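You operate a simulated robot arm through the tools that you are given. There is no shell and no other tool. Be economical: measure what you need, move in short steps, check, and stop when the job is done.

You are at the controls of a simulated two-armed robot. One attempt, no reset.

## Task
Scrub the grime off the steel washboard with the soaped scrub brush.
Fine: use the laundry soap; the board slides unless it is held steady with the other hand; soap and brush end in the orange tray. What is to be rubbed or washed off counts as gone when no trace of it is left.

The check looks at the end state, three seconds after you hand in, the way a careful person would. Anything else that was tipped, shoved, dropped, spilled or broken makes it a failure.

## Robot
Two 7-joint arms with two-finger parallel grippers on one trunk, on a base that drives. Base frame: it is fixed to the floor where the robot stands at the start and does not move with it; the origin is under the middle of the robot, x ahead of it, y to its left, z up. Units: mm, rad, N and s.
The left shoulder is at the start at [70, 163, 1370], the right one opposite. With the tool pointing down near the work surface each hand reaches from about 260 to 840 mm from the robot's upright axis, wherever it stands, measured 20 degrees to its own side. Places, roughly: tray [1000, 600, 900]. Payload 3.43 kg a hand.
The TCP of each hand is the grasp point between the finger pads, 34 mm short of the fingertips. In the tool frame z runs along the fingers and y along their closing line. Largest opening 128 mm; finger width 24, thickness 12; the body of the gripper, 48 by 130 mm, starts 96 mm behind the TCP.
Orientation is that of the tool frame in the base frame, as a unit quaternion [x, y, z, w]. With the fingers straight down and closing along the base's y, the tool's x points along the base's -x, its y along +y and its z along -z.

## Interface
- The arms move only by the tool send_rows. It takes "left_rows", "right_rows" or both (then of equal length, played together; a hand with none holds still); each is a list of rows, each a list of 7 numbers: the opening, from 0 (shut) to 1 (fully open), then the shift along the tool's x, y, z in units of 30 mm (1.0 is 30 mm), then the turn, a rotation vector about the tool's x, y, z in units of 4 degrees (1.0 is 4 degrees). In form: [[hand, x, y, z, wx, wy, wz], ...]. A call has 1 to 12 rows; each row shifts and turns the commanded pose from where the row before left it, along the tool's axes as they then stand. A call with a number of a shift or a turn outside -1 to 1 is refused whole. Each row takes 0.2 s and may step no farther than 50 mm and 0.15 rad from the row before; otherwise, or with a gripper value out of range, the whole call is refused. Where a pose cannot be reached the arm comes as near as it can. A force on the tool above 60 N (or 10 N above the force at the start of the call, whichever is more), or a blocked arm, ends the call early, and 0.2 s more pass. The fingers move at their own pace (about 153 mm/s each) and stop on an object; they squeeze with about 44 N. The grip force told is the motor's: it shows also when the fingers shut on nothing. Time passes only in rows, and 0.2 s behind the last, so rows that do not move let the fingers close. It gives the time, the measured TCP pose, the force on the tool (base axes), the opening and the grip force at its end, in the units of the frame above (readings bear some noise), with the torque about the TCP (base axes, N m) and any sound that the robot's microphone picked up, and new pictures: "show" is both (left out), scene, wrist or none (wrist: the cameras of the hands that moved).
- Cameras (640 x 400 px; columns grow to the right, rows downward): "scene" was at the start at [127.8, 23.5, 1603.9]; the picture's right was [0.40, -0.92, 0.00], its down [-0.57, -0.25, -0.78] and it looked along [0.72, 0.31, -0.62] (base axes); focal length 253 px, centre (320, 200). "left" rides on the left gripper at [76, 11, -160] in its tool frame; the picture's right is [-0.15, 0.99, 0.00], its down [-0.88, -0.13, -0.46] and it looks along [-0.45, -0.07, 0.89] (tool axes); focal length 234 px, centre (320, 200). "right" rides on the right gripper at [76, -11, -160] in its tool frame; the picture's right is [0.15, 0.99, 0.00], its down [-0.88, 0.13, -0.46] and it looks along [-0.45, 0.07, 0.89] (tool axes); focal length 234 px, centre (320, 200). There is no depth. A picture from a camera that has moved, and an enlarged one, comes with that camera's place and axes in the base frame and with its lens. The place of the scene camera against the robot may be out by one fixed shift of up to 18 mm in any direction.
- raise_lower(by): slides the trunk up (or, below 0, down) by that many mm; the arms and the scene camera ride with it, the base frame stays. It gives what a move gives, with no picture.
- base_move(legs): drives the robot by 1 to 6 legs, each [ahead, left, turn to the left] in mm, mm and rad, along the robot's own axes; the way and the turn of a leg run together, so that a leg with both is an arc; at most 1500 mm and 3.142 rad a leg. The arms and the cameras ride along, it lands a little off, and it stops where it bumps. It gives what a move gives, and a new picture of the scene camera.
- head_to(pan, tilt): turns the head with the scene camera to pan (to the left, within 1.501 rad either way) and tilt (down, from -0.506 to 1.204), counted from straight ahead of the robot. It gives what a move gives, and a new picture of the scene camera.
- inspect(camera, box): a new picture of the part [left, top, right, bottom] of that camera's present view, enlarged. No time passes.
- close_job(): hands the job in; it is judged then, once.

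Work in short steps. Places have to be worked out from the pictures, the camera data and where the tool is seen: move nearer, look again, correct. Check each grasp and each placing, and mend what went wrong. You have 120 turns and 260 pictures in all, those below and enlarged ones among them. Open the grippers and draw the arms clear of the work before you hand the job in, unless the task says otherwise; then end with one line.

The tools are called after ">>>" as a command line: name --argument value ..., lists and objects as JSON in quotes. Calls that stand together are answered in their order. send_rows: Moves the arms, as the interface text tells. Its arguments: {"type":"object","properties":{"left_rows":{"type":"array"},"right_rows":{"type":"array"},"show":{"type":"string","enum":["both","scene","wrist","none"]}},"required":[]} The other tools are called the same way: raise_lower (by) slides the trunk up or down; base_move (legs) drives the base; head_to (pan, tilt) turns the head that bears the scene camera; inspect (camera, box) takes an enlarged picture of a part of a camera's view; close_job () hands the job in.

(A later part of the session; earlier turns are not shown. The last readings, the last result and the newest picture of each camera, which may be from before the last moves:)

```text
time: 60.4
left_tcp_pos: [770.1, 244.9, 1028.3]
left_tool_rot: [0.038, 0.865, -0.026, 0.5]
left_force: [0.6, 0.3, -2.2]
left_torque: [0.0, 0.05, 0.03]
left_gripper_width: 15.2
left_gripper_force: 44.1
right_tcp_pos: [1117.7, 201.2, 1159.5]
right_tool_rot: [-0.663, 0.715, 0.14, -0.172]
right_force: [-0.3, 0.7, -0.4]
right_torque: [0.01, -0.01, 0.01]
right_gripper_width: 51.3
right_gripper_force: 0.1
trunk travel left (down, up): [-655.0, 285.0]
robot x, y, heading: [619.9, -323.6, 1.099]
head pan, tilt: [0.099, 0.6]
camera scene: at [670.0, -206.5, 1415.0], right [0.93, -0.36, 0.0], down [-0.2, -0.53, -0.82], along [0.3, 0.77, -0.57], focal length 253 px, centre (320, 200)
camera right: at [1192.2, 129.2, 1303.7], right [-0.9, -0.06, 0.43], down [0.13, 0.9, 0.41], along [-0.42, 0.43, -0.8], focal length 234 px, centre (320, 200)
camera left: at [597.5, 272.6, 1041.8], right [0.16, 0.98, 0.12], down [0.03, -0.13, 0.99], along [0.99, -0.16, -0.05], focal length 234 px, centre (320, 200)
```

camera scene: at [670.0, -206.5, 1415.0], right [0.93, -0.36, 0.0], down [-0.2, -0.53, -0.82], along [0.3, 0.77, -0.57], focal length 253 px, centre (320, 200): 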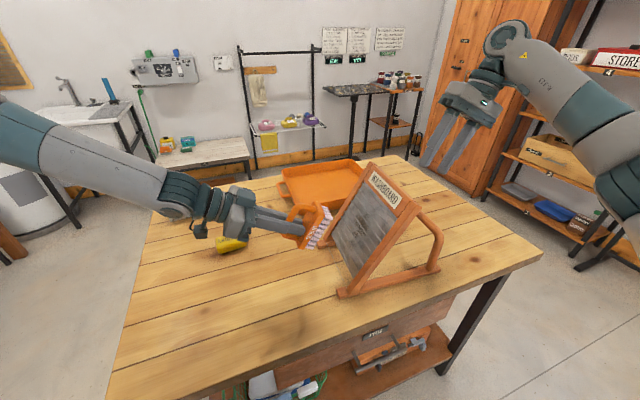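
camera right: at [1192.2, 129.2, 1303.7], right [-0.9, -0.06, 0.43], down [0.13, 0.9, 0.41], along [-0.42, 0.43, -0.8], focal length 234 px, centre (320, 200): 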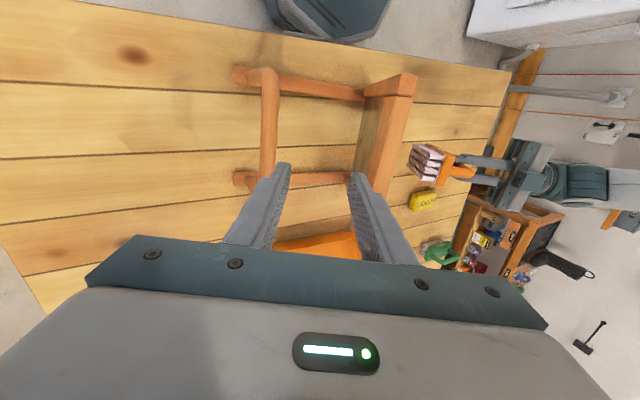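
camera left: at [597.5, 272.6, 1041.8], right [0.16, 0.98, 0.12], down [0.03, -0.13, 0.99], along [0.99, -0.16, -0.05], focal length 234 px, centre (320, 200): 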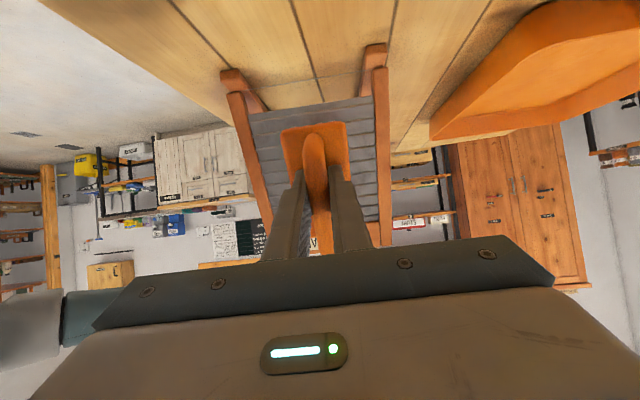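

Left arm is free now. The right hand returns to the grip pose: 76 mm along tool y (tips pass ~33 mm above the rail), then down the board's plane.

>>> send_rows --right_rows '[[0.4, 0.1, 0.85, 0, 0, 0, 0], [0.4, 0.1, 0.85, 0, 0, 0, 0], [0.4, 0.1, 0.84, 0, 0, 0, 0], [0.4, 0, 0, 0.5, 0, 0, 0], [0.4, 0, 0, 0.5, 0, 0, 0]]' --show "wrist"

```text
time: 61.5
left_tcp_pos: [772.7, 243.0, 1029.0]
left_tool_rot: [0.038, 0.864, -0.025, 0.501]
left_force: [-0.3, -0.1, -0.8]
left_torque: [0.0, 0.09, -0.01]
left_gripper_width: 14.8
left_gripper_force: 44.6
right_tcp_pos: [1035.6, 196.1, 1166.3]
right_tool_rot: [-0.662, 0.716, 0.141, -0.173]
right_force: [0.2, 0.3, -0.1]
right_torque: [-0.01, 0.01, 0.0]
right_gripper_width: 51.1
right_gripper_force: 0.0
trunk travel left (down, up): [-655.0, 285.0]
robot x, y, heading: [618.6, -327.2, 1.101]
head pan, tilt: [0.099, 0.6]
camera right: at [1110.1, 123.8, 1311.0], right [-0.9, -0.06, 0.43], down [0.14, 0.9, 0.41], along [-0.42, 0.43, -0.8], focal length 234 px, centre (320, 200)
```

right: 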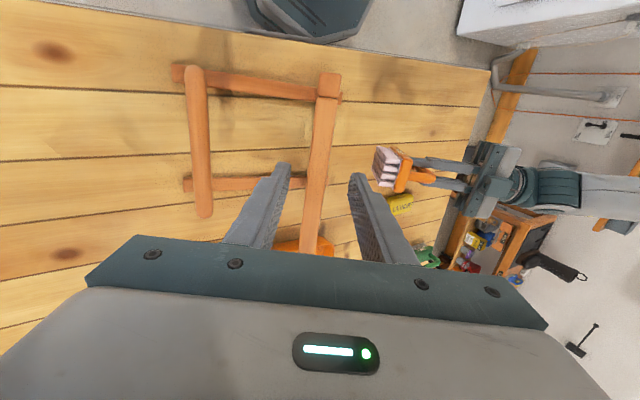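

Aligned over the rail; go down 56 mm and close.

>>> send_rows --right_rows '[[0.4, 0, 0, 0.9, 0, 0, 0], [0.4, 0, 0, 0.97, 0, 0, 0], [0.4, 0, 0, 0, 0, 0, 0], [0, 0, 0, 0, 0, 0, 0], [0, 0, 0, 0, 0, 0, 0]]' --show "scene"

>>> inspect --camera "scene" --box '[280, 150, 460, 310]'

```text
time: 62.8
left_tcp_pos: [771.4, 243.7, 1029.4]
left_tool_rot: [0.038, 0.865, -0.025, 0.5]
left_force: [-0.3, 0.0, -0.7]
left_torque: [0.02, 0.01, 0.02]
left_gripper_width: 14.8
left_gripper_force: 43.8
right_tcp_pos: [1013.2, 194.2, 1115.5]
right_tool_rot: [-0.663, 0.715, 0.142, -0.171]
right_force: [-2.1, 0.0, 3.4]
right_torque: [0.66, 1.39, 0.27]
right_gripper_width: 20.4
right_gripper_force: 44.1
trunk travel left (down, up): [-655.0, 285.0]
robot x, y, heading: [622.6, -326.1, 1.102]
head pan, tilt: [0.099, 0.6]
camera scene: at [671.5, -208.5, 1415.1], right [0.93, -0.36, 0.0], down [-0.2, -0.53, -0.83], along [0.3, 0.77, -0.56], focal length 253 px, centre (320, 200)
```

scene: 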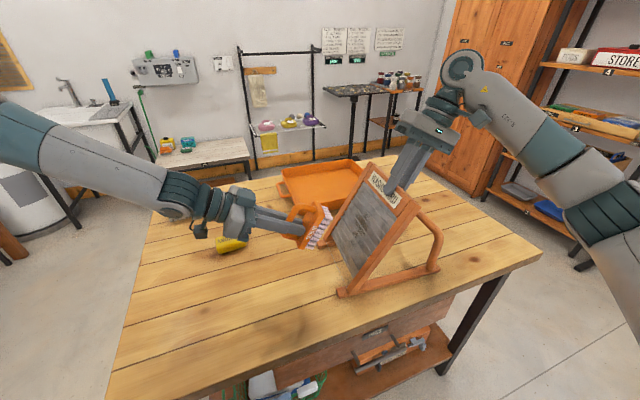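

```text
2.50 times, centred on (370, 230) of scene
camera zoom: at [671.5, -208.5, 1415.1], right [0.93, -0.36, 0.0], down [-0.2, -0.53, -0.83], along [0.3, 0.77, -0.56], focal length 633 px, centre (195, 125)
```

zoom: 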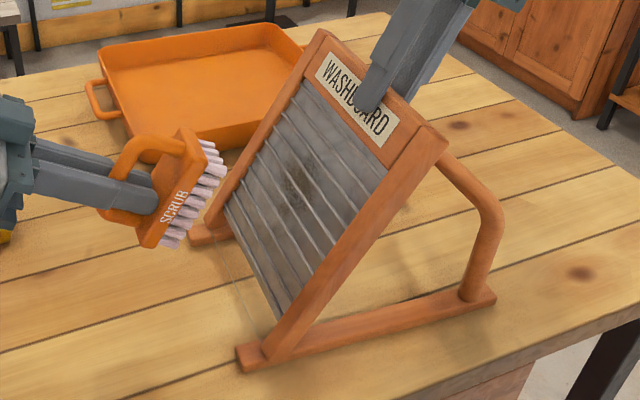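

Board held again. I finish the pitch and advance to ~30 mm from the face, aiming the brush centre at about [938,220,990].

>>> send_rows --left_rows '[[0, 0, 0, 0, 0, -1, 0], [0, -0.33, -0.1, 0.9, 0, 0, 0], [0, -0.33, -0.1, 0.9, 0, 0, 0], [0, -0.33, -0.1, 0.7, 0, 0, 0]]' --show "both"

>>> inspect --camera "scene" --box '[290, 170, 410, 290]'

```text
time: 63.8
left_tcp_pos: [852.9, 225.2, 1021.4]
left_tool_rot: [0.038, 0.847, -0.026, 0.529]
left_force: [-0.2, 0.0, -1.3]
left_torque: [-0.03, 0.07, 0.0]
left_gripper_width: 14.7
left_gripper_force: 43.7
right_tcp_pos: [1015.2, 193.3, 1117.6]
right_tool_rot: [-0.662, 0.715, 0.143, -0.173]
right_force: [-0.1, -0.9, 8.7]
right_torque: [0.73, 1.72, 0.14]
right_gripper_width: 20.3
right_gripper_force: 44.1
trunk travel left (down, up): [-655.0, 285.0]
robot x, y, heading: [619.7, -325.2, 1.1]
head pan, tilt: [0.099, 0.6]
camera scene: at [674.2, -209.9, 1415.1], right [0.93, -0.36, 0.0], down [-0.21, -0.53, -0.83], along [0.3, 0.77, -0.56], focal length 253 px, centre (320, 200)
camera left: at [679.0, 252.6, 1023.3], right [0.15, 0.98, 0.13], down [-0.03, -0.12, 0.99], along [0.99, -0.16, 0.01], focal length 234 px, centre (320, 200)
```

scene: 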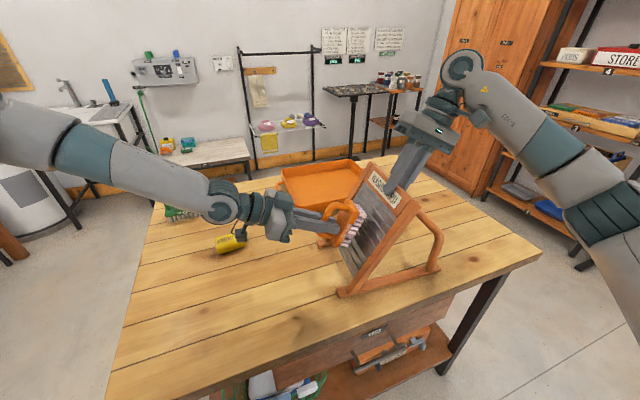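
left: 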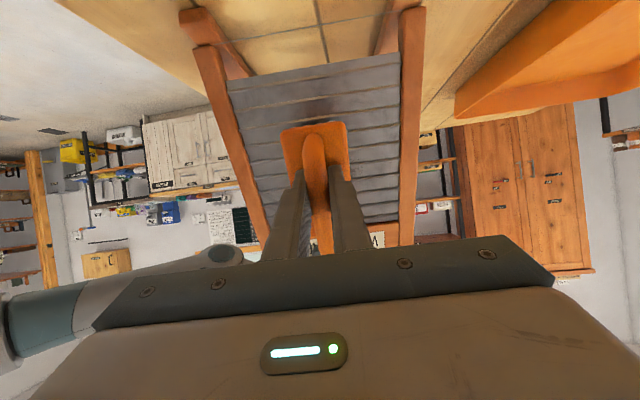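

```text
3.33 times, centred on (350, 230) of scene
camera zoom: at [674.2, -209.9, 1415.1], right [0.93, -0.36, 0.0], down [-0.21, -0.53, -0.83], along [0.3, 0.77, -0.56], focal length 844 px, centre (220, 100)
```

zoom: 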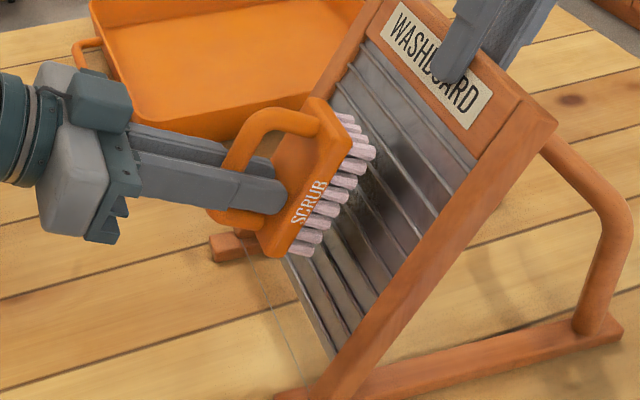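

About 30 mm from the face, brush parallel to it. I approach gently.

>>> send_rows --left_rows '[[0, 0, 0, 0.3, 0, 0, 0], [0, 0, 0, 0.3, 0, 0, 0]]' --show "none"

>>> inspect --camera "scene" --box '[310, 180, 400, 270]'

```text
time: 64.3
left_tcp_pos: [866.7, 223.8, 1016.2]
left_tool_rot: [0.038, 0.847, -0.026, 0.53]
left_force: [-0.7, 0.6, -2.1]
left_torque: [0.01, 0.06, 0.02]
left_gripper_width: 15.1
left_gripper_force: 43.6
right_tcp_pos: [1015.8, 193.9, 1116.7]
right_tool_rot: [-0.662, 0.715, 0.142, -0.172]
right_force: [4.4, -1.9, 11.0]
right_torque: [0.45, 1.16, 0.15]
right_gripper_width: 20.6
right_gripper_force: 44.4
trunk travel left (down, up): [-655.0, 285.0]
robot x, y, heading: [619.3, -324.1, 1.104]
head pan, tilt: [0.099, 0.6]
```

```text
4.44 times, centred on (355, 225) of scene
camera zoom: at [672.2, -209.6, 1415.2], right [0.93, -0.36, 0.0], down [-0.2, -0.53, -0.83], along [0.3, 0.77, -0.56], focal length 1125 px, centre (164, 89)
```

zoom: 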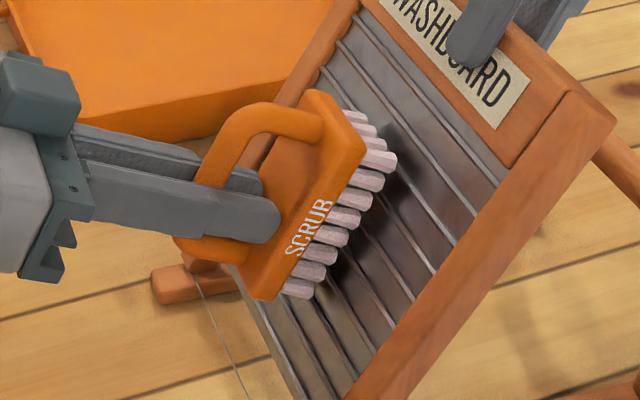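

Near now; 3 mm steps until force shows.

>>> send_rows --left_rows '[[0, 0, 0, 0.1, 0, 0, 0], [0, 0, 0, 0.1, 0, 0, 0], [0, 0, 0, 0.1, 0, 0, 0]]' --show "none"

>>> inspect --camera "scene" --box '[310, 180, 400, 270]'

```text
time: 65.2
left_tcp_pos: [871.6, 222.8, 1013.2]
left_tool_rot: [0.037, 0.846, -0.025, 0.531]
left_force: [-23.4, -5.0, 12.3]
left_torque: [-0.09, 0.93, 0.15]
left_gripper_width: 15.1
left_gripper_force: 43.7
right_tcp_pos: [1014.5, 192.7, 1116.9]
right_tool_rot: [-0.661, 0.717, 0.14, -0.171]
right_force: [15.9, 1.7, 8.0]
right_torque: [0.45, 0.77, -0.14]
right_gripper_width: 20.3
right_gripper_force: 44.2
trunk travel left (down, up): [-655.0, 285.0]
robot x, y, heading: [618.7, -323.5, 1.099]
head pan, tilt: [0.099, 0.6]
```

```text
4.44 times, centred on (355, 225) of scene
camera zoom: at [669.4, -210.8, 1415.6], right [0.93, -0.36, 0.0], down [-0.2, -0.53, -0.83], along [0.3, 0.77, -0.56], focal length 1125 px, centre (164, 89)
```

zoom: 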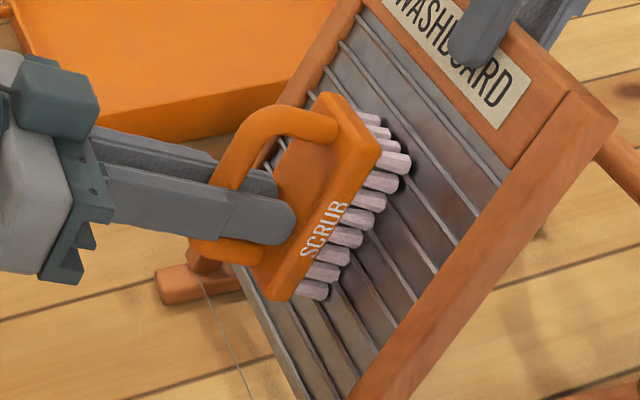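

Contact (27 N), but the torque says the lower bristles carry it. I ease off 2 mm and tilt back 2° to even it out.

>>> send_rows --left_rows '[[0, 0, 0, -0.07, 0, 0.5, 0], [0, 0, 0, 0, 0, 0, 0]]' --show "none"

>>> inspect --camera "scene" --box '[310, 180, 400, 270]'

```text
time: 65.8
left_tcp_pos: [874.6, 224.9, 1012.2]
left_tool_rot: [0.038, 0.856, -0.025, 0.514]
left_force: [-3.5, -0.5, 3.3]
left_torque: [0.01, -0.42, 0.08]
left_gripper_width: 15.1
left_gripper_force: 44.1
right_tcp_pos: [1015.9, 192.0, 1116.8]
right_tool_rot: [-0.663, 0.715, 0.142, -0.172]
right_force: [8.2, -2.4, 9.2]
right_torque: [0.61, 0.95, -0.27]
right_gripper_width: 20.6
right_gripper_force: 43.6
trunk travel left (down, up): [-655.0, 285.0]
robot x, y, heading: [619.0, -322.4, 1.102]
head pan, tilt: [0.099, 0.6]
```

```text
4.44 times, centred on (355, 225) of scene
camera zoom: at [672.2, -209.9, 1415.1], right [0.93, -0.36, 0.0], down [-0.21, -0.53, -0.83], along [0.3, 0.77, -0.56], focal length 1125 px, centre (164, 89)
```

zoom: 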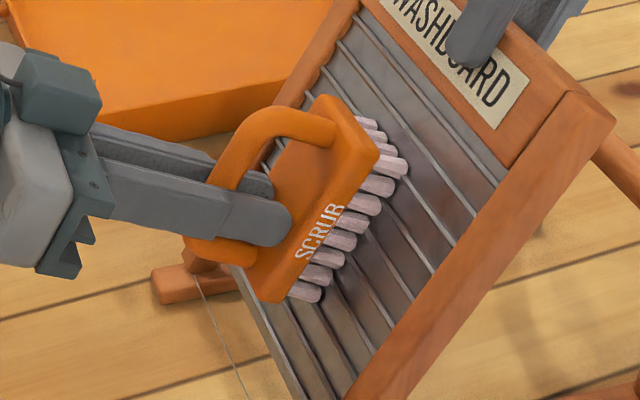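

Now it's slightly on the top bristles (5 N), so the right angle lies between. I correct 1°, press 2 mm and stroke sideways.

>>> send_rows --left_rows '[[0, 0, 0, 0.08, 0, -0.25, 0], [0, 0, 0.35, 0, 0, 0, 0], [0, 0, 0.35, 0, 0, 0, 0], [0, 0, -0.35, 0, 0, 0, 0], [0, 0, -0.35, 0, 0, 0, 0], [0, 0, -0.35, 0, 0, 0, 0], [0, 0, -0.35, 0, 0, 0, 0], [0, 0, 0.35, 0, 0, 0, 0], [0, 0, 0.35, 0, 0, 0, 0]]' --show "both"

>>> inspect --camera "scene" --box '[310, 180, 400, 270]'

```text
time: 67.8
left_tcp_pos: [872.9, 221.4, 1010.6]
left_tool_rot: [0.039, 0.851, -0.026, 0.523]
left_force: [-32.2, -9.4, 13.1]
left_torque: [0.01, -0.88, -0.36]
left_gripper_width: 15.2
left_gripper_force: 44.1
right_tcp_pos: [1014.8, 191.7, 1117.7]
right_tool_rot: [-0.662, 0.716, 0.141, -0.169]
right_force: [29.1, 4.8, 10.8]
right_torque: [0.44, 0.55, -0.6]
right_gripper_width: 20.3
right_gripper_force: 44.0
trunk travel left (down, up): [-655.0, 285.0]
robot x, y, heading: [617.1, -320.2, 1.1]
head pan, tilt: [0.099, 0.6]
camera scene: at [670.3, -211.6, 1415.4], right [0.93, -0.36, 0.0], down [-0.2, -0.52, -0.83], along [0.3, 0.77, -0.56], focal length 253 px, centre (320, 200)
camera left: at [700.8, 249.1, 1014.6], right [0.16, 0.98, 0.13], down [-0.02, -0.13, 0.99], along [0.99, -0.16, 0.0], focal length 234 px, centre (320, 200)
```

scene: 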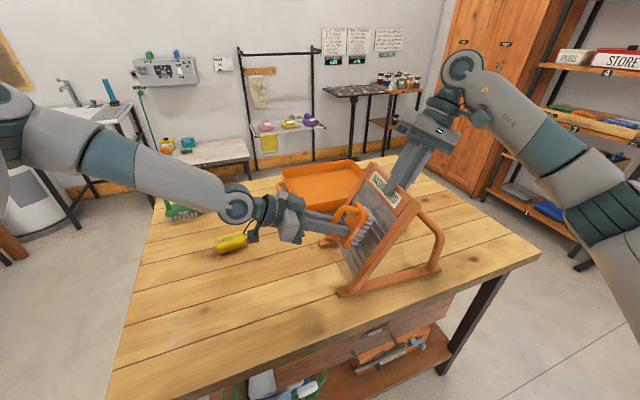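
left: 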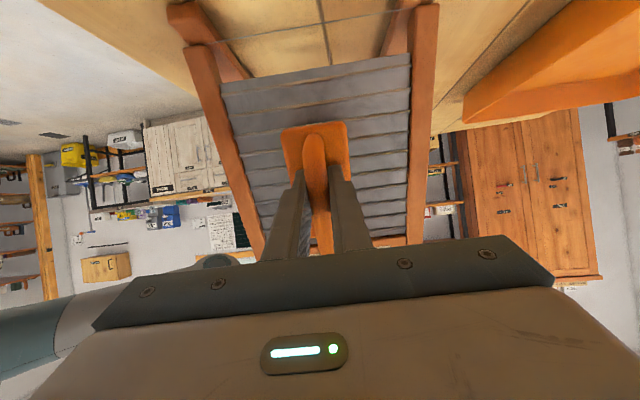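

```text
4.44 times, centred on (355, 225) of scene
camera zoom: at [670.3, -211.6, 1415.4], right [0.93, -0.36, 0.0], down [-0.2, -0.52, -0.83], along [0.3, 0.77, -0.56], focal length 1125 px, centre (164, 89)
```

zoom: 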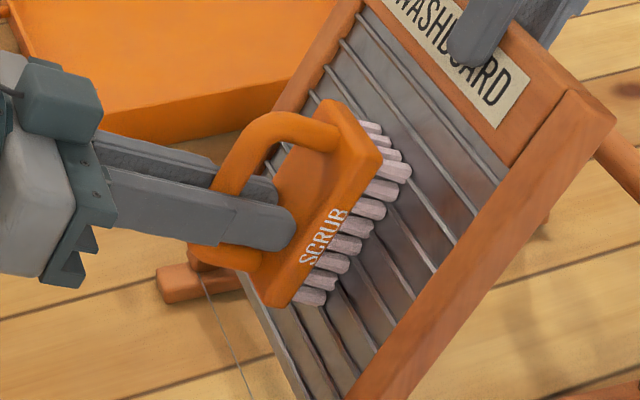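

The board stays put (right hand unmoved). Pressure is rather high, so I ease off a bit, and stroke more: sideways and along the slope; then back off to look.

>>> send_rows --left_rows '[[0, 0, 0.4, -0.07, 0, 0, 0], [0, 0, 0.4, 0, 0, 0, 0], [0, 0.3, 0, 0, 0, 0, 0], [0, 0, -0.4, 0, 0, 0, 0], [0, 0, -0.4, 0, 0, 0, 0], [0, 0, -0.4, 0, 0, 0, 0], [0, 0, -0.4, 0, 0, 0, 0], [0, -0.6, 0, 0, 0, 0, 0], [0, 0, 0.4, 0, 0, 0, 0], [0, 0, 0.4, 0, 0, 0, 0], [0, 0.3, 0, -0.3, 0, 0, 0], [0, 0, 0, -1, 0, 0, 0]]' --show "none"

>>> send_rows --left_rows '[[0, 0, 0, -1, 0, 0, 0], [0, -1, 0, 0, 0, 0, 0], [0, -1, 0, 0, 0, 0, 0], [0, -1, 0, 0, 0, 0, 0]]' --show "both"

>>> inspect --camera "left" --box '[220, 20, 440, 160]'

>>> inspect --camera "scene" --box '[310, 170, 410, 300]'

```text
time: 70.3
left_tcp_pos: [837.0, 228.2, 1032.0]
left_tool_rot: [0.038, 0.851, -0.025, 0.524]
left_force: [-0.4, -0.6, -1.4]
left_torque: [0.01, 0.01, -0.05]
left_gripper_width: 14.9
left_gripper_force: 43.6
right_tcp_pos: [1013.3, 192.8, 1117.3]
right_tool_rot: [-0.663, 0.715, 0.141, -0.172]
right_force: [6.6, -4.7, 15.9]
right_torque: [0.36, 1.22, -0.07]
right_gripper_width: 20.6
right_gripper_force: 44.8
trunk travel left (down, up): [-655.0, 285.0]
robot x, y, heading: [616.6, -323.9, 1.095]
head pan, tilt: [0.099, 0.6]
```

```text
time: 71.3
left_tcp_pos: [852.5, 226.9, 1124.9]
left_tool_rot: [0.038, 0.852, -0.026, 0.522]
left_force: [0.2, -0.1, -0.8]
left_torque: [-0.01, 0.07, 0.01]
left_gripper_width: 15.0
left_gripper_force: 43.8
right_tcp_pos: [1015.5, 193.4, 1115.7]
right_tool_rot: [-0.662, 0.715, 0.141, -0.172]
right_force: [-0.8, -2.7, 6.1]
right_torque: [0.14, 1.72, 0.06]
right_gripper_width: 20.5
right_gripper_force: 44.3
trunk travel left (down, up): [-655.0, 285.0]
robot x, y, heading: [615.1, -325.1, 1.102]
head pan, tilt: [0.099, 0.6]
camera scene: at [672.4, -209.5, 1415.0], right [0.93, -0.36, 0.0], down [-0.2, -0.53, -0.83], along [0.3, 0.77, -0.56], focal length 253 px, centre (320, 200)
camera left: at [679.4, 254.5, 1128.9], right [0.16, 0.98, 0.13], down [-0.02, -0.12, 0.99], along [0.99, -0.16, 0.0], focal length 234 px, centre (320, 200)
```

scene: 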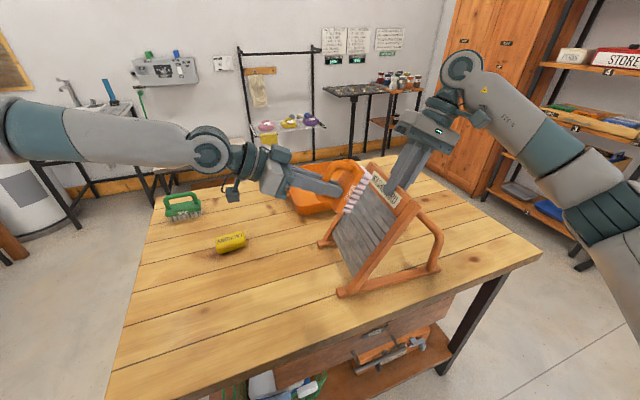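
left: 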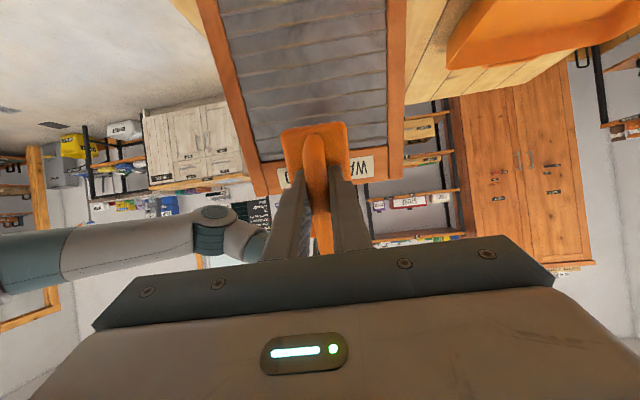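

```text
2.86 times, centred on (330, 90) of left
camera zoom: at [679.4, 254.5, 1128.9], right [0.16, 0.98, 0.13], down [-0.02, -0.12, 0.99], along [0.99, -0.16, 0.0], focal length 669 px, centre (291, 514)
```

zoom: 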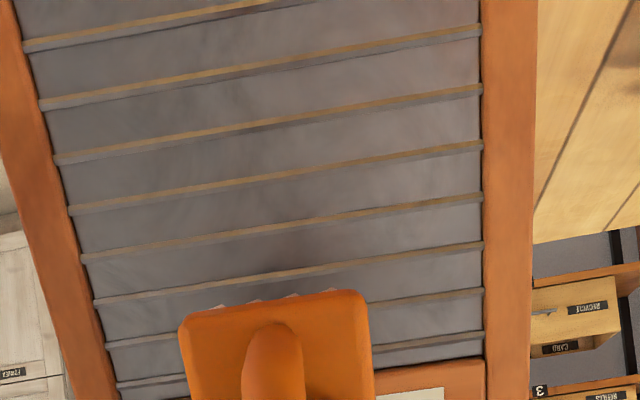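

```text
3.08 times, centred on (360, 235) of scene
camera zoom: at [672.4, -209.5, 1415.0], right [0.93, -0.36, 0.0], down [-0.2, -0.53, -0.83], along [0.3, 0.77, -0.56], focal length 779 px, centre (197, 92)
```

zoom: 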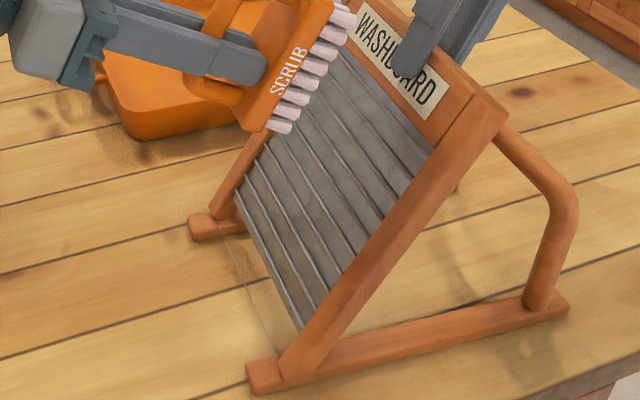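

The grime seems gone. I withdraw the left hand (back and to −x) to see the whole plate.

>>> send_rows --left_rows '[[0, 0, 0.5, -1, 0, 1, 0], [0, 0, 0.5, -1, 0, 1, 0], [0, 0, 0.5, -1, 0, 1, 0], [0, 0, 0.5, -1, 0, 1, 0], [0, -0.5, 0.5, -0.5, 0, 1, 0]]' --show "none"

>>> inspect --camera "left" --box '[200, 20, 420, 180]'

>>> inspect --camera "scene" --box '[310, 170, 410, 280]'

```text
time: 72.5
left_tcp_pos: [759.6, 313.0, 1211.1]
left_tool_rot: [0.042, 0.93, -0.019, 0.365]
left_force: [0.2, 0.2, -1.6]
left_torque: [-0.03, 0.05, 0.0]
left_gripper_width: 15.3
left_gripper_force: 44.0
right_tcp_pos: [1017.0, 193.7, 1115.8]
right_tool_rot: [-0.663, 0.714, 0.143, -0.173]
right_force: [-0.5, -1.7, 3.5]
right_torque: [-0.1, 1.51, 0.25]
right_gripper_width: 20.4
right_gripper_force: 44.1
trunk travel left (down, up): [-655.0, 285.0]
robot x, y, heading: [617.2, -322.0, 1.104]
head pan, tilt: [0.099, 0.6]
```

```text
2.50 times, centred on (310, 100) of left
camera zoom: at [599.1, 339.8, 1275.6], right [0.2, 0.98, 0.09], down [0.32, -0.15, 0.93], along [0.93, -0.15, -0.34], focal length 585 px, centre (345, 450)
```

zoom: 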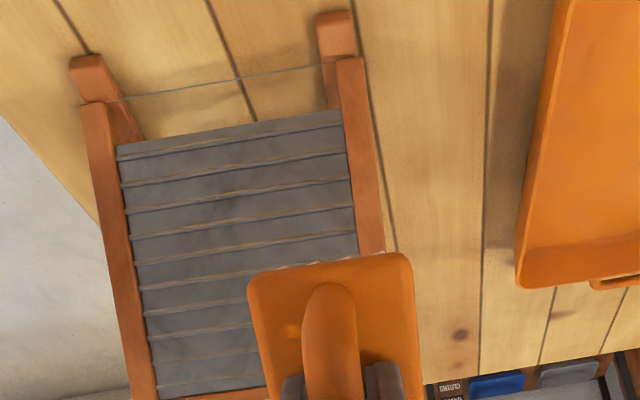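

```text
3.64 times, centred on (360, 225) of scene
camera zoom: at [673.4, -208.8, 1414.9], right [0.93, -0.36, 0.0], down [-0.21, -0.53, -0.82], along [0.3, 0.77, -0.57], focal length 920 px, centre (174, 109)
```

zoom: 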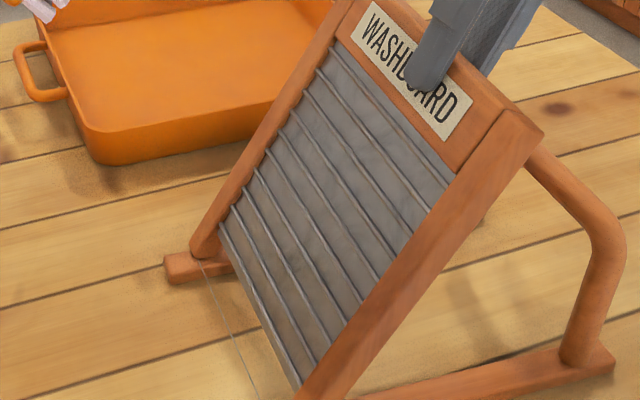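

The steel is clean. Now release the board with the right hand and retreat along its axis.

>>> send_rows --right_rows '[[0.4, 0, 0, 0, 0, 0, 0], [0.4, 0, 0, 0, 0, 0, 0], [0.4, 0, 0, -1, 0, 0, 0], [0.4, 0, 0, -1, 0, 0, 0], [0.4, 0, 0, -1, 0, 0, 0], [0.4, 0, 0, -1, 0, 0, 0], [0.4, 0, 0, -1, 0, 0, 0], [0.4, 0, 0, -1, 0, 0, 0]]' --show "scene"

>>> inspect --camera "scene" --box '[310, 170, 410, 280]'

```text
time: 74.3
left_tcp_pos: [757.1, 313.7, 1210.6]
left_tool_rot: [0.042, 0.929, -0.019, 0.367]
left_force: [-0.9, 0.3, -1.3]
left_torque: [0.02, 0.03, -0.01]
left_gripper_width: 14.8
left_gripper_force: 44.0
right_tcp_pos: [1090.8, 199.4, 1280.3]
right_tool_rot: [-0.663, 0.716, 0.141, -0.171]
right_force: [-1.5, 0.0, -0.5]
right_torque: [0.03, -0.05, 0.01]
right_gripper_width: 51.3
right_gripper_force: 0.0
trunk travel left (down, up): [-655.0, 285.0]
robot x, y, heading: [617.0, -324.3, 1.104]
head pan, tilt: [0.099, 0.6]
camera scene: at [670.4, -208.8, 1415.1], right [0.93, -0.36, 0.0], down [-0.2, -0.53, -0.83], along [0.3, 0.77, -0.56], focal length 253 px, centre (320, 200)
```

scene: 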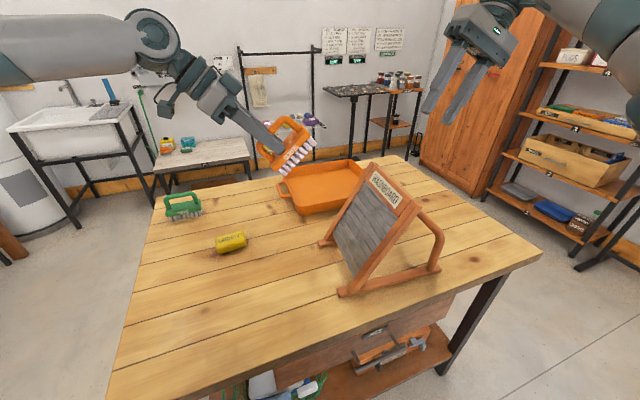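

```text
3.64 times, centred on (360, 225) of scene
camera zoom: at [670.4, -208.8, 1415.1], right [0.93, -0.36, 0.0], down [-0.2, -0.53, -0.83], along [0.3, 0.77, -0.56], focal length 920 px, centre (174, 109)
```

zoom: 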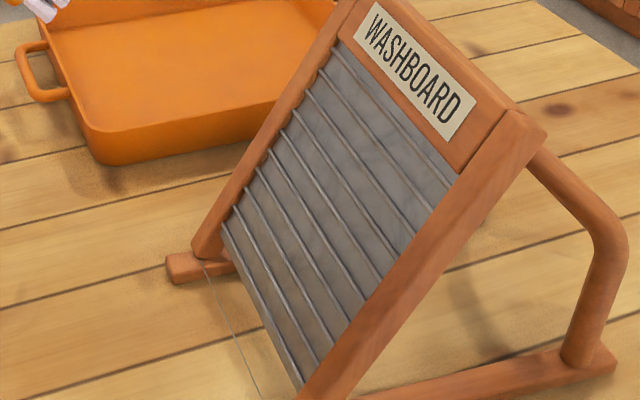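

Board stands free and clean, at its place. Now drive: back off from the corner, turn to heading 0 away from the table, and go back to the front.

>>> base_move --legs '[[-380, 0, 0], [0, 0, -1.1], [-690, 0, 0]]'

>>> head_to --pan 0.8 --tilt 0.5

```text
time: 82.3
left_tcp_pos: [487.8, -490.6, 1213.4]
left_tool_rot: [0.524, 0.769, -0.207, 0.303]
left_force: [-0.6, 0.4, -0.2]
left_torque: [0.12, -0.05, 0.05]
left_gripper_width: 15.0
left_gripper_force: 44.3
right_tcp_pos: [533.7, -839.6, 1282.2]
right_tool_rot: [-0.187, 0.957, 0.21, -0.068]
right_force: [-0.9, -0.3, 0.4]
right_torque: [-0.01, -0.12, -0.06]
right_gripper_width: 51.2
right_gripper_force: 0.0
trunk travel left (down, up): [-655.0, 285.0]
robot x, y, heading: [-139.7, -651.7, -0.008]
head pan, tilt: [0.099, 0.6]
stopped in leg 3: the robot was blocked; the commanded pose is now the measured one
camera scene: at [-10.2, -653.8, 1416.0], right [0.09, -1.0, 0.0], down [-0.56, -0.05, -0.83], along [0.82, 0.08, -0.56], focal length 253 px, centre (320, 200)
```

scene: 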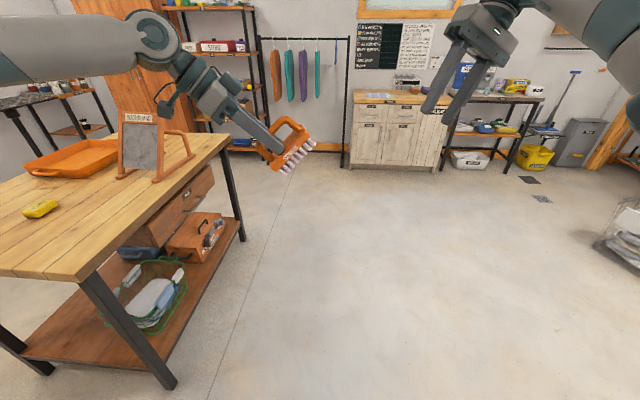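

```text
time: 83.4
left_tcp_pos: [492.7, -491.3, 1211.0]
left_tool_rot: [0.524, 0.769, -0.208, 0.3]
left_force: [0.0, -0.4, -1.2]
left_torque: [0.09, 0.01, 0.01]
left_gripper_width: 15.1
left_gripper_force: 43.9
right_tcp_pos: [539.6, -840.4, 1279.6]
right_tool_rot: [-0.185, 0.957, 0.21, -0.072]
right_force: [0.3, -0.1, -0.6]
right_torque: [-0.04, -0.02, -0.02]
right_gripper_width: 51.0
right_gripper_force: 0.1
trunk travel left (down, up): [-655.0, 285.0]
robot x, y, heading: [-140.7, -650.7, -0.012]
head pan, tilt: [0.799, 0.499]
camera scene: at [-28.3, -597.2, 1424.2], right [0.71, -0.7, 0.0], down [-0.34, -0.34, -0.88], along [0.62, 0.62, -0.48], focal length 253 px, centre (320, 200)
```

scene: 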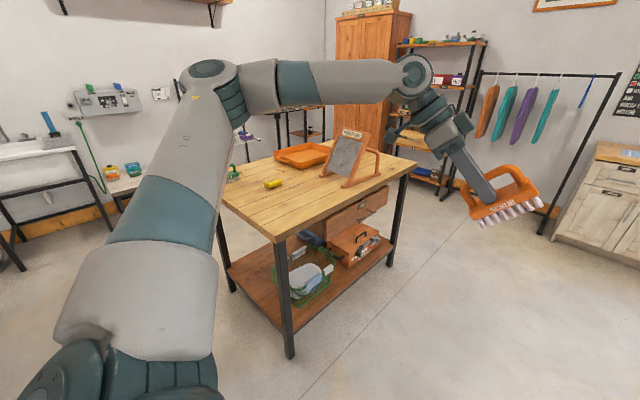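

The base bumped something behind at x≈−140, so I keep at x≈−80. I look to the left-rear before driving on.

>>> base_move --legs '[[60, 0, 0]]'

>>> head_to --pan 1.5 --tilt 0.4

>>> head_to --pan -1.5 --tilt 0.6

```text
time: 84.4
left_tcp_pos: [550.7, -491.6, 1211.5]
left_tool_rot: [0.525, 0.768, -0.209, 0.301]
left_force: [0.3, 0.1, -0.4]
left_torque: [0.06, 0.02, 0.06]
left_gripper_width: 15.0
left_gripper_force: 44.0
right_tcp_pos: [597.4, -839.3, 1279.9]
right_tool_rot: [-0.187, 0.957, 0.21, -0.071]
right_force: [0.4, 0.1, -0.6]
right_torque: [-0.02, -0.02, -0.06]
right_gripper_width: 51.1
right_gripper_force: 0.1
trunk travel left (down, up): [-655.0, 285.0]
robot x, y, heading: [-81.9, -649.1, -0.001]
head pan, tilt: [0.799, 0.499]
camera scene: at [28.7, -597.4, 1424.5], right [0.71, -0.7, 0.0], down [-0.33, -0.34, -0.88], along [0.62, 0.62, -0.48], focal length 253 px, centre (320, 200)
```

scene: 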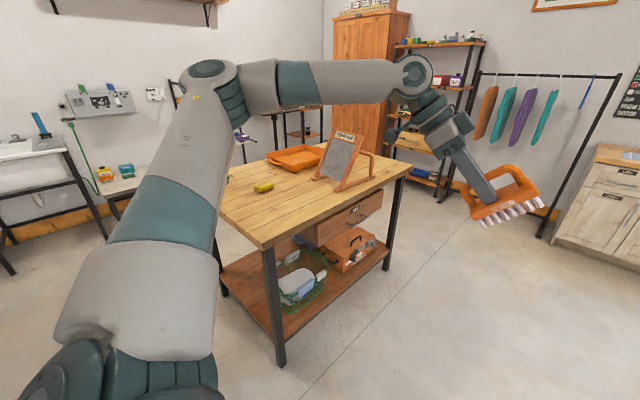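

```text
time: 85.5
left_tcp_pos: [552.5, -491.2, 1210.1]
left_tool_rot: [0.524, 0.769, -0.209, 0.301]
left_force: [-0.4, -0.8, -1.3]
left_torque: [0.03, 0.02, 0.01]
left_gripper_width: 15.2
left_gripper_force: 44.2
right_tcp_pos: [599.2, -840.4, 1278.5]
right_tool_rot: [-0.187, 0.957, 0.211, -0.072]
right_force: [-0.1, -0.4, -0.4]
right_torque: [0.02, 0.0, -0.03]
right_gripper_width: 51.3
right_gripper_force: 0.1
trunk travel left (down, up): [-655.0, 285.0]
robot x, y, heading: [-82.8, -646.3, -0.006]
head pan, tilt: [1.499, 0.4]
camera scene: at [-25.5, -569.9, 1433.3], right [1.0, -0.08, 0.0], down [-0.03, -0.39, -0.92], along [0.07, 0.92, -0.39], focal length 253 px, centre (320, 200)
```

scene: 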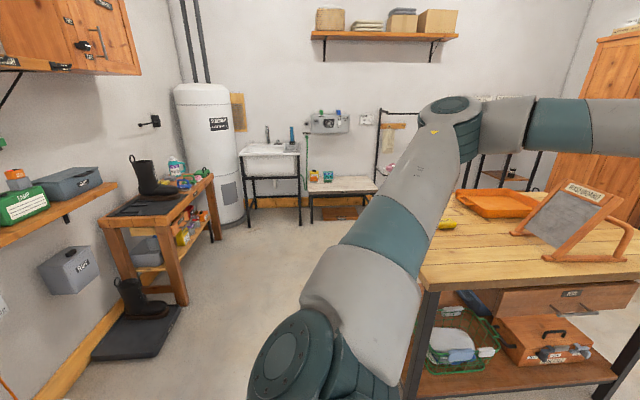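

```text
time: 88.0
left_tcp_pos: [551.9, -490.3, 1210.4]
left_tool_rot: [0.524, 0.769, -0.209, 0.301]
left_force: [0.4, 0.7, -1.1]
left_torque: [0.07, 0.03, 0.02]
left_gripper_width: 14.9
left_gripper_force: 43.8
right_tcp_pos: [599.7, -838.6, 1280.2]
right_tool_rot: [-0.188, 0.957, 0.211, -0.071]
right_force: [0.1, -0.7, 0.3]
right_torque: [-0.05, 0.01, -0.04]
right_gripper_width: 51.2
right_gripper_force: 0.0
trunk travel left (down, up): [-655.0, 285.0]
robot x, y, heading: [-80.1, -649.4, -0.004]
head pan, tilt: [-1.499, 0.6]
camera scene: at [-26.5, -750.5, 1415.0], right [-1.0, -0.06, 0.0], down [-0.04, 0.56, -0.83], along [0.05, -0.82, -0.56], focal length 253 px, centre (320, 200)
```

scene: 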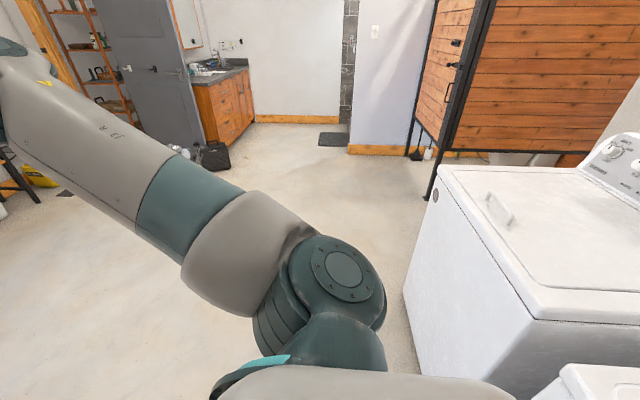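

Behind stands a heavy washing machine (unmoved); the left side is free up to the far bench. I drive left along the table's front to y≈1130, hands high above the table.

>>> base_move --legs '[[0, 1500, 0], [0, 300, 0]]'

>>> head_to --pan -0.3 --tilt 0.5

```text
time: 97.3
left_tcp_pos: [634.2, 1311.4, 1209.1]
left_tool_rot: [0.546, 0.753, -0.218, 0.295]
left_force: [-0.3, -0.8, -0.8]
left_torque: [0.1, 0.01, 0.01]
left_gripper_width: 15.0
left_gripper_force: 43.4
right_tcp_pos: [661.8, 959.1, 1278.8]
right_tool_rot: [-0.159, 0.962, 0.213, -0.066]
right_force: [0.3, -0.3, -0.5]
right_torque: [-0.02, -0.02, -0.02]
right_gripper_width: 51.4
right_gripper_force: 0.1
trunk travel left (down, up): [-655.0, 285.0]
robot x, y, heading: [-6.0, 1188.6, -0.06]
head pan, tilt: [-1.499, 0.6]
camera scene: at [41.7, 1084.7, 1415.0], right [-1.0, -0.01, 0.0], down [0.0, 0.57, -0.82], along [0.0, -0.82, -0.57], focal length 253 px, centre (320, 200)
```

scene: 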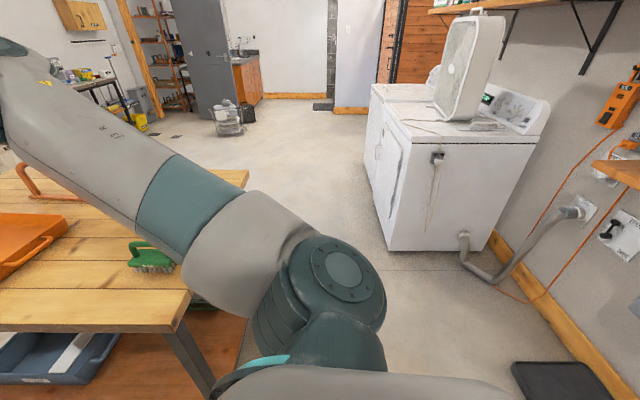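

```text
time: 98.7
left_tcp_pos: [634.5, 1310.9, 1210.5]
left_tool_rot: [0.546, 0.753, -0.218, 0.295]
left_force: [-0.2, 0.3, -1.3]
left_torque: [0.08, 0.02, 0.06]
left_gripper_width: 14.8
left_gripper_force: 44.3
right_tcp_pos: [661.4, 959.5, 1278.8]
right_tool_rot: [-0.159, 0.962, 0.212, -0.066]
right_force: [0.5, -0.4, 0.0]
right_torque: [-0.01, -0.01, 0.01]
right_gripper_width: 51.1
right_gripper_force: 0.1
trunk travel left (down, up): [-655.0, 285.0]
robot x, y, heading: [-13.4, 1186.0, -0.067]
head pan, tilt: [-0.3, 0.499]
camera scene: at [126.2, 1141.3, 1424.1], right [-0.36, -0.93, 0.0], down [-0.45, 0.17, -0.88], along [0.82, -0.31, -0.48], focal length 253 px, centre (320, 200)
```

scene: 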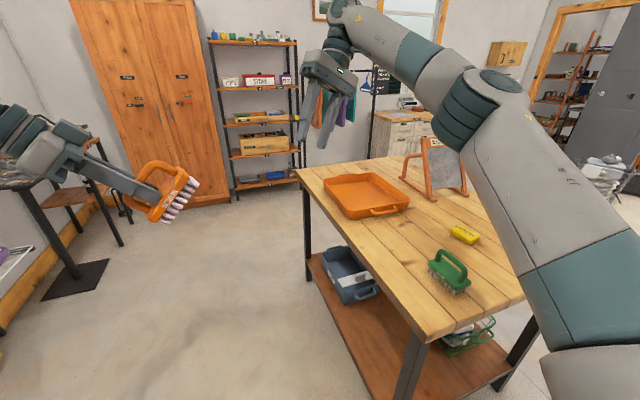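

All objects are still in place. I turn to face −y beside the table and drive along its left side to x≈760.

>>> base_move --legs '[[0, 0, -1.505], [0, 770, 0], [45, 0, 0]]'

>>> head_to --pan 0.0 --tilt 0.75

```text
time: 107.0
left_tcp_pos: [896.2, 500.7, 1212.8]
left_tool_rot: [0.914, 0.173, -0.361, 0.068]
left_force: [0.1, 0.2, -1.4]
left_torque: [-0.02, -0.02, 0.03]
left_gripper_width: 15.2
left_gripper_force: 44.2
right_tcp_pos: [547.4, 452.8, 1281.9]
right_tool_rot: [0.543, 0.81, 0.198, 0.099]
right_force: [0.8, 0.0, 0.1]
right_torque: [-0.05, 0.03, 0.01]
right_gripper_width: 51.1
right_gripper_force: 0.1
trunk travel left (down, up): [-655.0, 285.0]
robot x, y, heading: [734.9, 1132.9, -1.574]
head pan, tilt: [-0.3, 0.499]
camera scene: at [706.2, 986.6, 1424.8], right [-0.95, 0.3, 0.0], down [0.14, 0.45, -0.88], along [-0.26, -0.84, -0.48], focal length 253 px, centre (320, 200)
```

scene: 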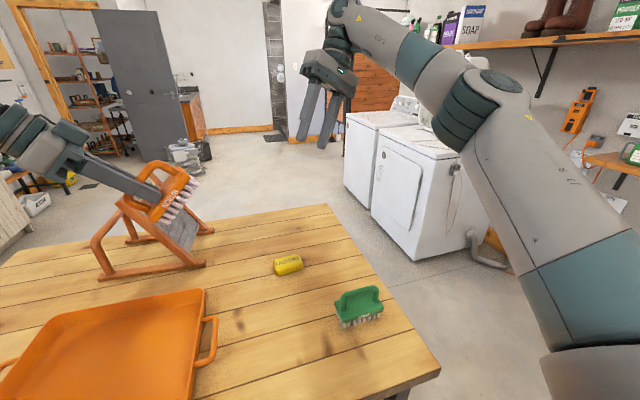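

```text
time: 107.8
left_tcp_pos: [895.8, 496.9, 1209.5]
left_tool_rot: [0.914, 0.174, -0.361, 0.065]
left_force: [-0.6, -0.5, -1.3]
left_torque: [0.01, -0.05, -0.02]
left_gripper_width: 15.2
left_gripper_force: 44.1
right_tcp_pos: [546.8, 448.2, 1278.5]
right_tool_rot: [0.543, 0.81, 0.2, 0.098]
right_force: [0.6, -1.1, -1.0]
right_torque: [0.04, 0.0, 0.07]
right_gripper_width: 51.5
right_gripper_force: 0.1
trunk travel left (down, up): [-655.0, 285.0]
robot x, y, heading: [734.0, 1129.8, -1.577]
head pan, tilt: [0.0, 0.75]
camera scene: at [733.5, 984.6, 1402.0], right [-1.0, 0.01, 0.0], down [0.0, 0.68, -0.73], along [0.0, -0.73, -0.68], focal length 253 px, centre (320, 200)
```

scene: 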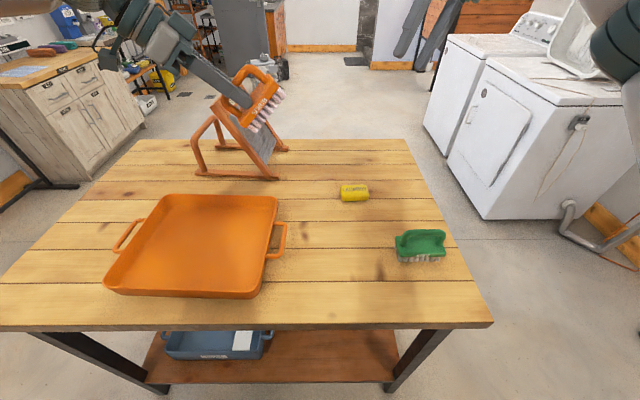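

Excellent view: tray spans about x 871–1215, y 446–714. I turn the left hand back to vertical so the bristles point down.

>>> send_rows --left_rows '[[0, 0, 0, 0, 0, 1, 0], [0, 0, 0, 0, 0, 1, 0], [0, 0, 0, 0, 0, 1, 0], [0, 0, 0, 0, 0, 1, 0], [0, 0, 0, 0, 0, 1, 0], [0, 0, 0, 0, 0, 1, 0], [0, 0, 0, 0, 0, 1, 0], [0, 0, 0, 0, 0, 1, 0], [0, 0, 0, 0, 0, 1, 0], [0, 0, 0, 0, 0, 1, 0], [0, 0, 0, 0, 0, 0.7, 0]]' --show "both"

```text
time: 110.2
left_tcp_pos: [908.1, 501.2, 1209.2]
left_tool_rot: [0.98, 0.188, -0.061, 0.009]
left_force: [-0.2, -0.2, -0.7]
left_torque: [0.02, -0.01, 0.03]
left_gripper_width: 15.0
left_gripper_force: 44.2
left hand out of reach, approached as far as the arm can: row 9, 10, 11
right_tcp_pos: [548.3, 449.7, 1279.4]
right_tool_rot: [0.544, 0.809, 0.199, 0.097]
right_force: [0.3, -0.4, 0.4]
right_torque: [-0.03, 0.01, -0.02]
right_gripper_width: 51.4
right_gripper_force: 0.0
trunk travel left (down, up): [-655.0, 285.0]
robot x, y, heading: [736.7, 1129.0, -1.574]
head pan, tilt: [0.0, 0.75]
camera scene: at [733.5, 986.2, 1402.1], right [-1.0, 0.01, 0.0], down [0.0, 0.68, -0.73], along [0.0, -0.73, -0.68], focal length 253 px, centre (320, 200)
camera left: at [1003.2, 525.0, 1357.6], right [0.23, -0.97, 0.01], down [-0.81, -0.18, 0.56], along [-0.54, -0.14, -0.83], focal length 234 px, centre (320, 200)
```

scene: 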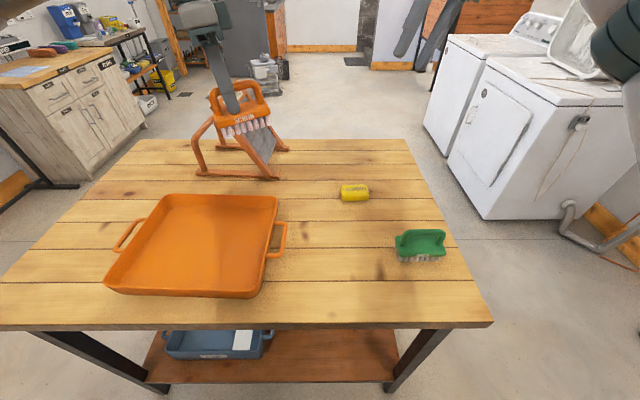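
left: 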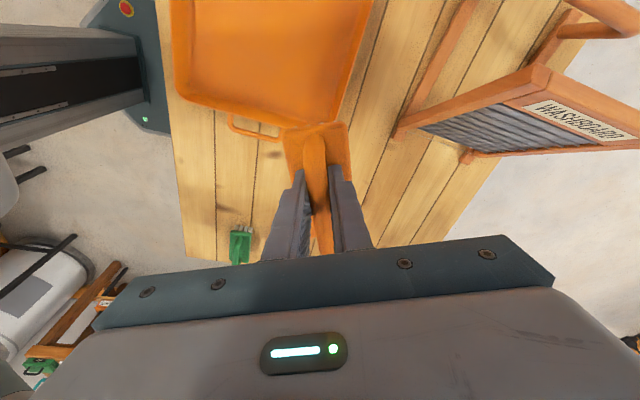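

Nearly vertical. I shift over the tray to about [985,590] and finish the tilt.

>>> send_rows --left_rows '[[0, 0.87, -0.45, 0, 0, 0, 0], [0, 0.87, -0.45, 0, 0, 0, 0], [0, 0.87, -0.45, 0, 0, 0, 0], [0, 0.87, -0.45, 0, 0, 0, 0], [0, 0, 0, 0, 0, 1, 0], [0, 0, 0, 0, 0, 0.8, 0]]' --show "both"

```text
time: 111.6
left_tcp_pos: [985.9, 589.5, 1197.1]
left_tool_rot: [0.982, 0.187, 0.0, -0.003]
left_force: [-0.5, -0.5, -1.1]
left_torque: [0.03, -0.04, 0.0]
left_gripper_width: 14.7
left_gripper_force: 44.3
right_tcp_pos: [547.4, 449.1, 1278.5]
right_tool_rot: [0.545, 0.808, 0.201, 0.098]
right_force: [-0.4, -0.5, -0.4]
right_torque: [-0.01, -0.02, -0.01]
right_gripper_width: 51.2
right_gripper_force: 0.0
trunk travel left (down, up): [-655.0, 285.0]
robot x, y, heading: [737.5, 1128.3, -1.577]
head pan, tilt: [0.0, 0.75]
camera scene: at [732.7, 985.8, 1402.1], right [-1.0, 0.01, 0.0], down [0.0, 0.68, -0.73], along [0.0, -0.73, -0.68], focal length 253 px, centre (320, 200)
camera left: at [1061.5, 605.7, 1356.0], right [0.23, -0.97, -0.01], down [-0.87, -0.21, 0.45], along [-0.44, -0.1, -0.89], focal length 234 px, centre (320, 200)
```

scene: 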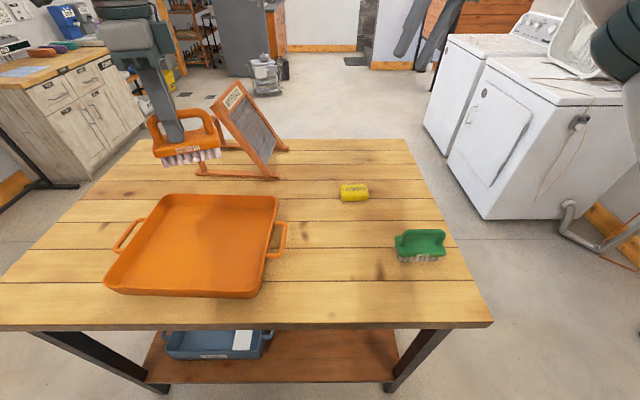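
left: 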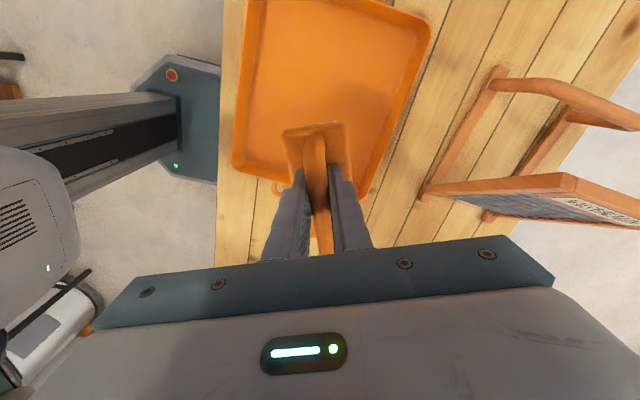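

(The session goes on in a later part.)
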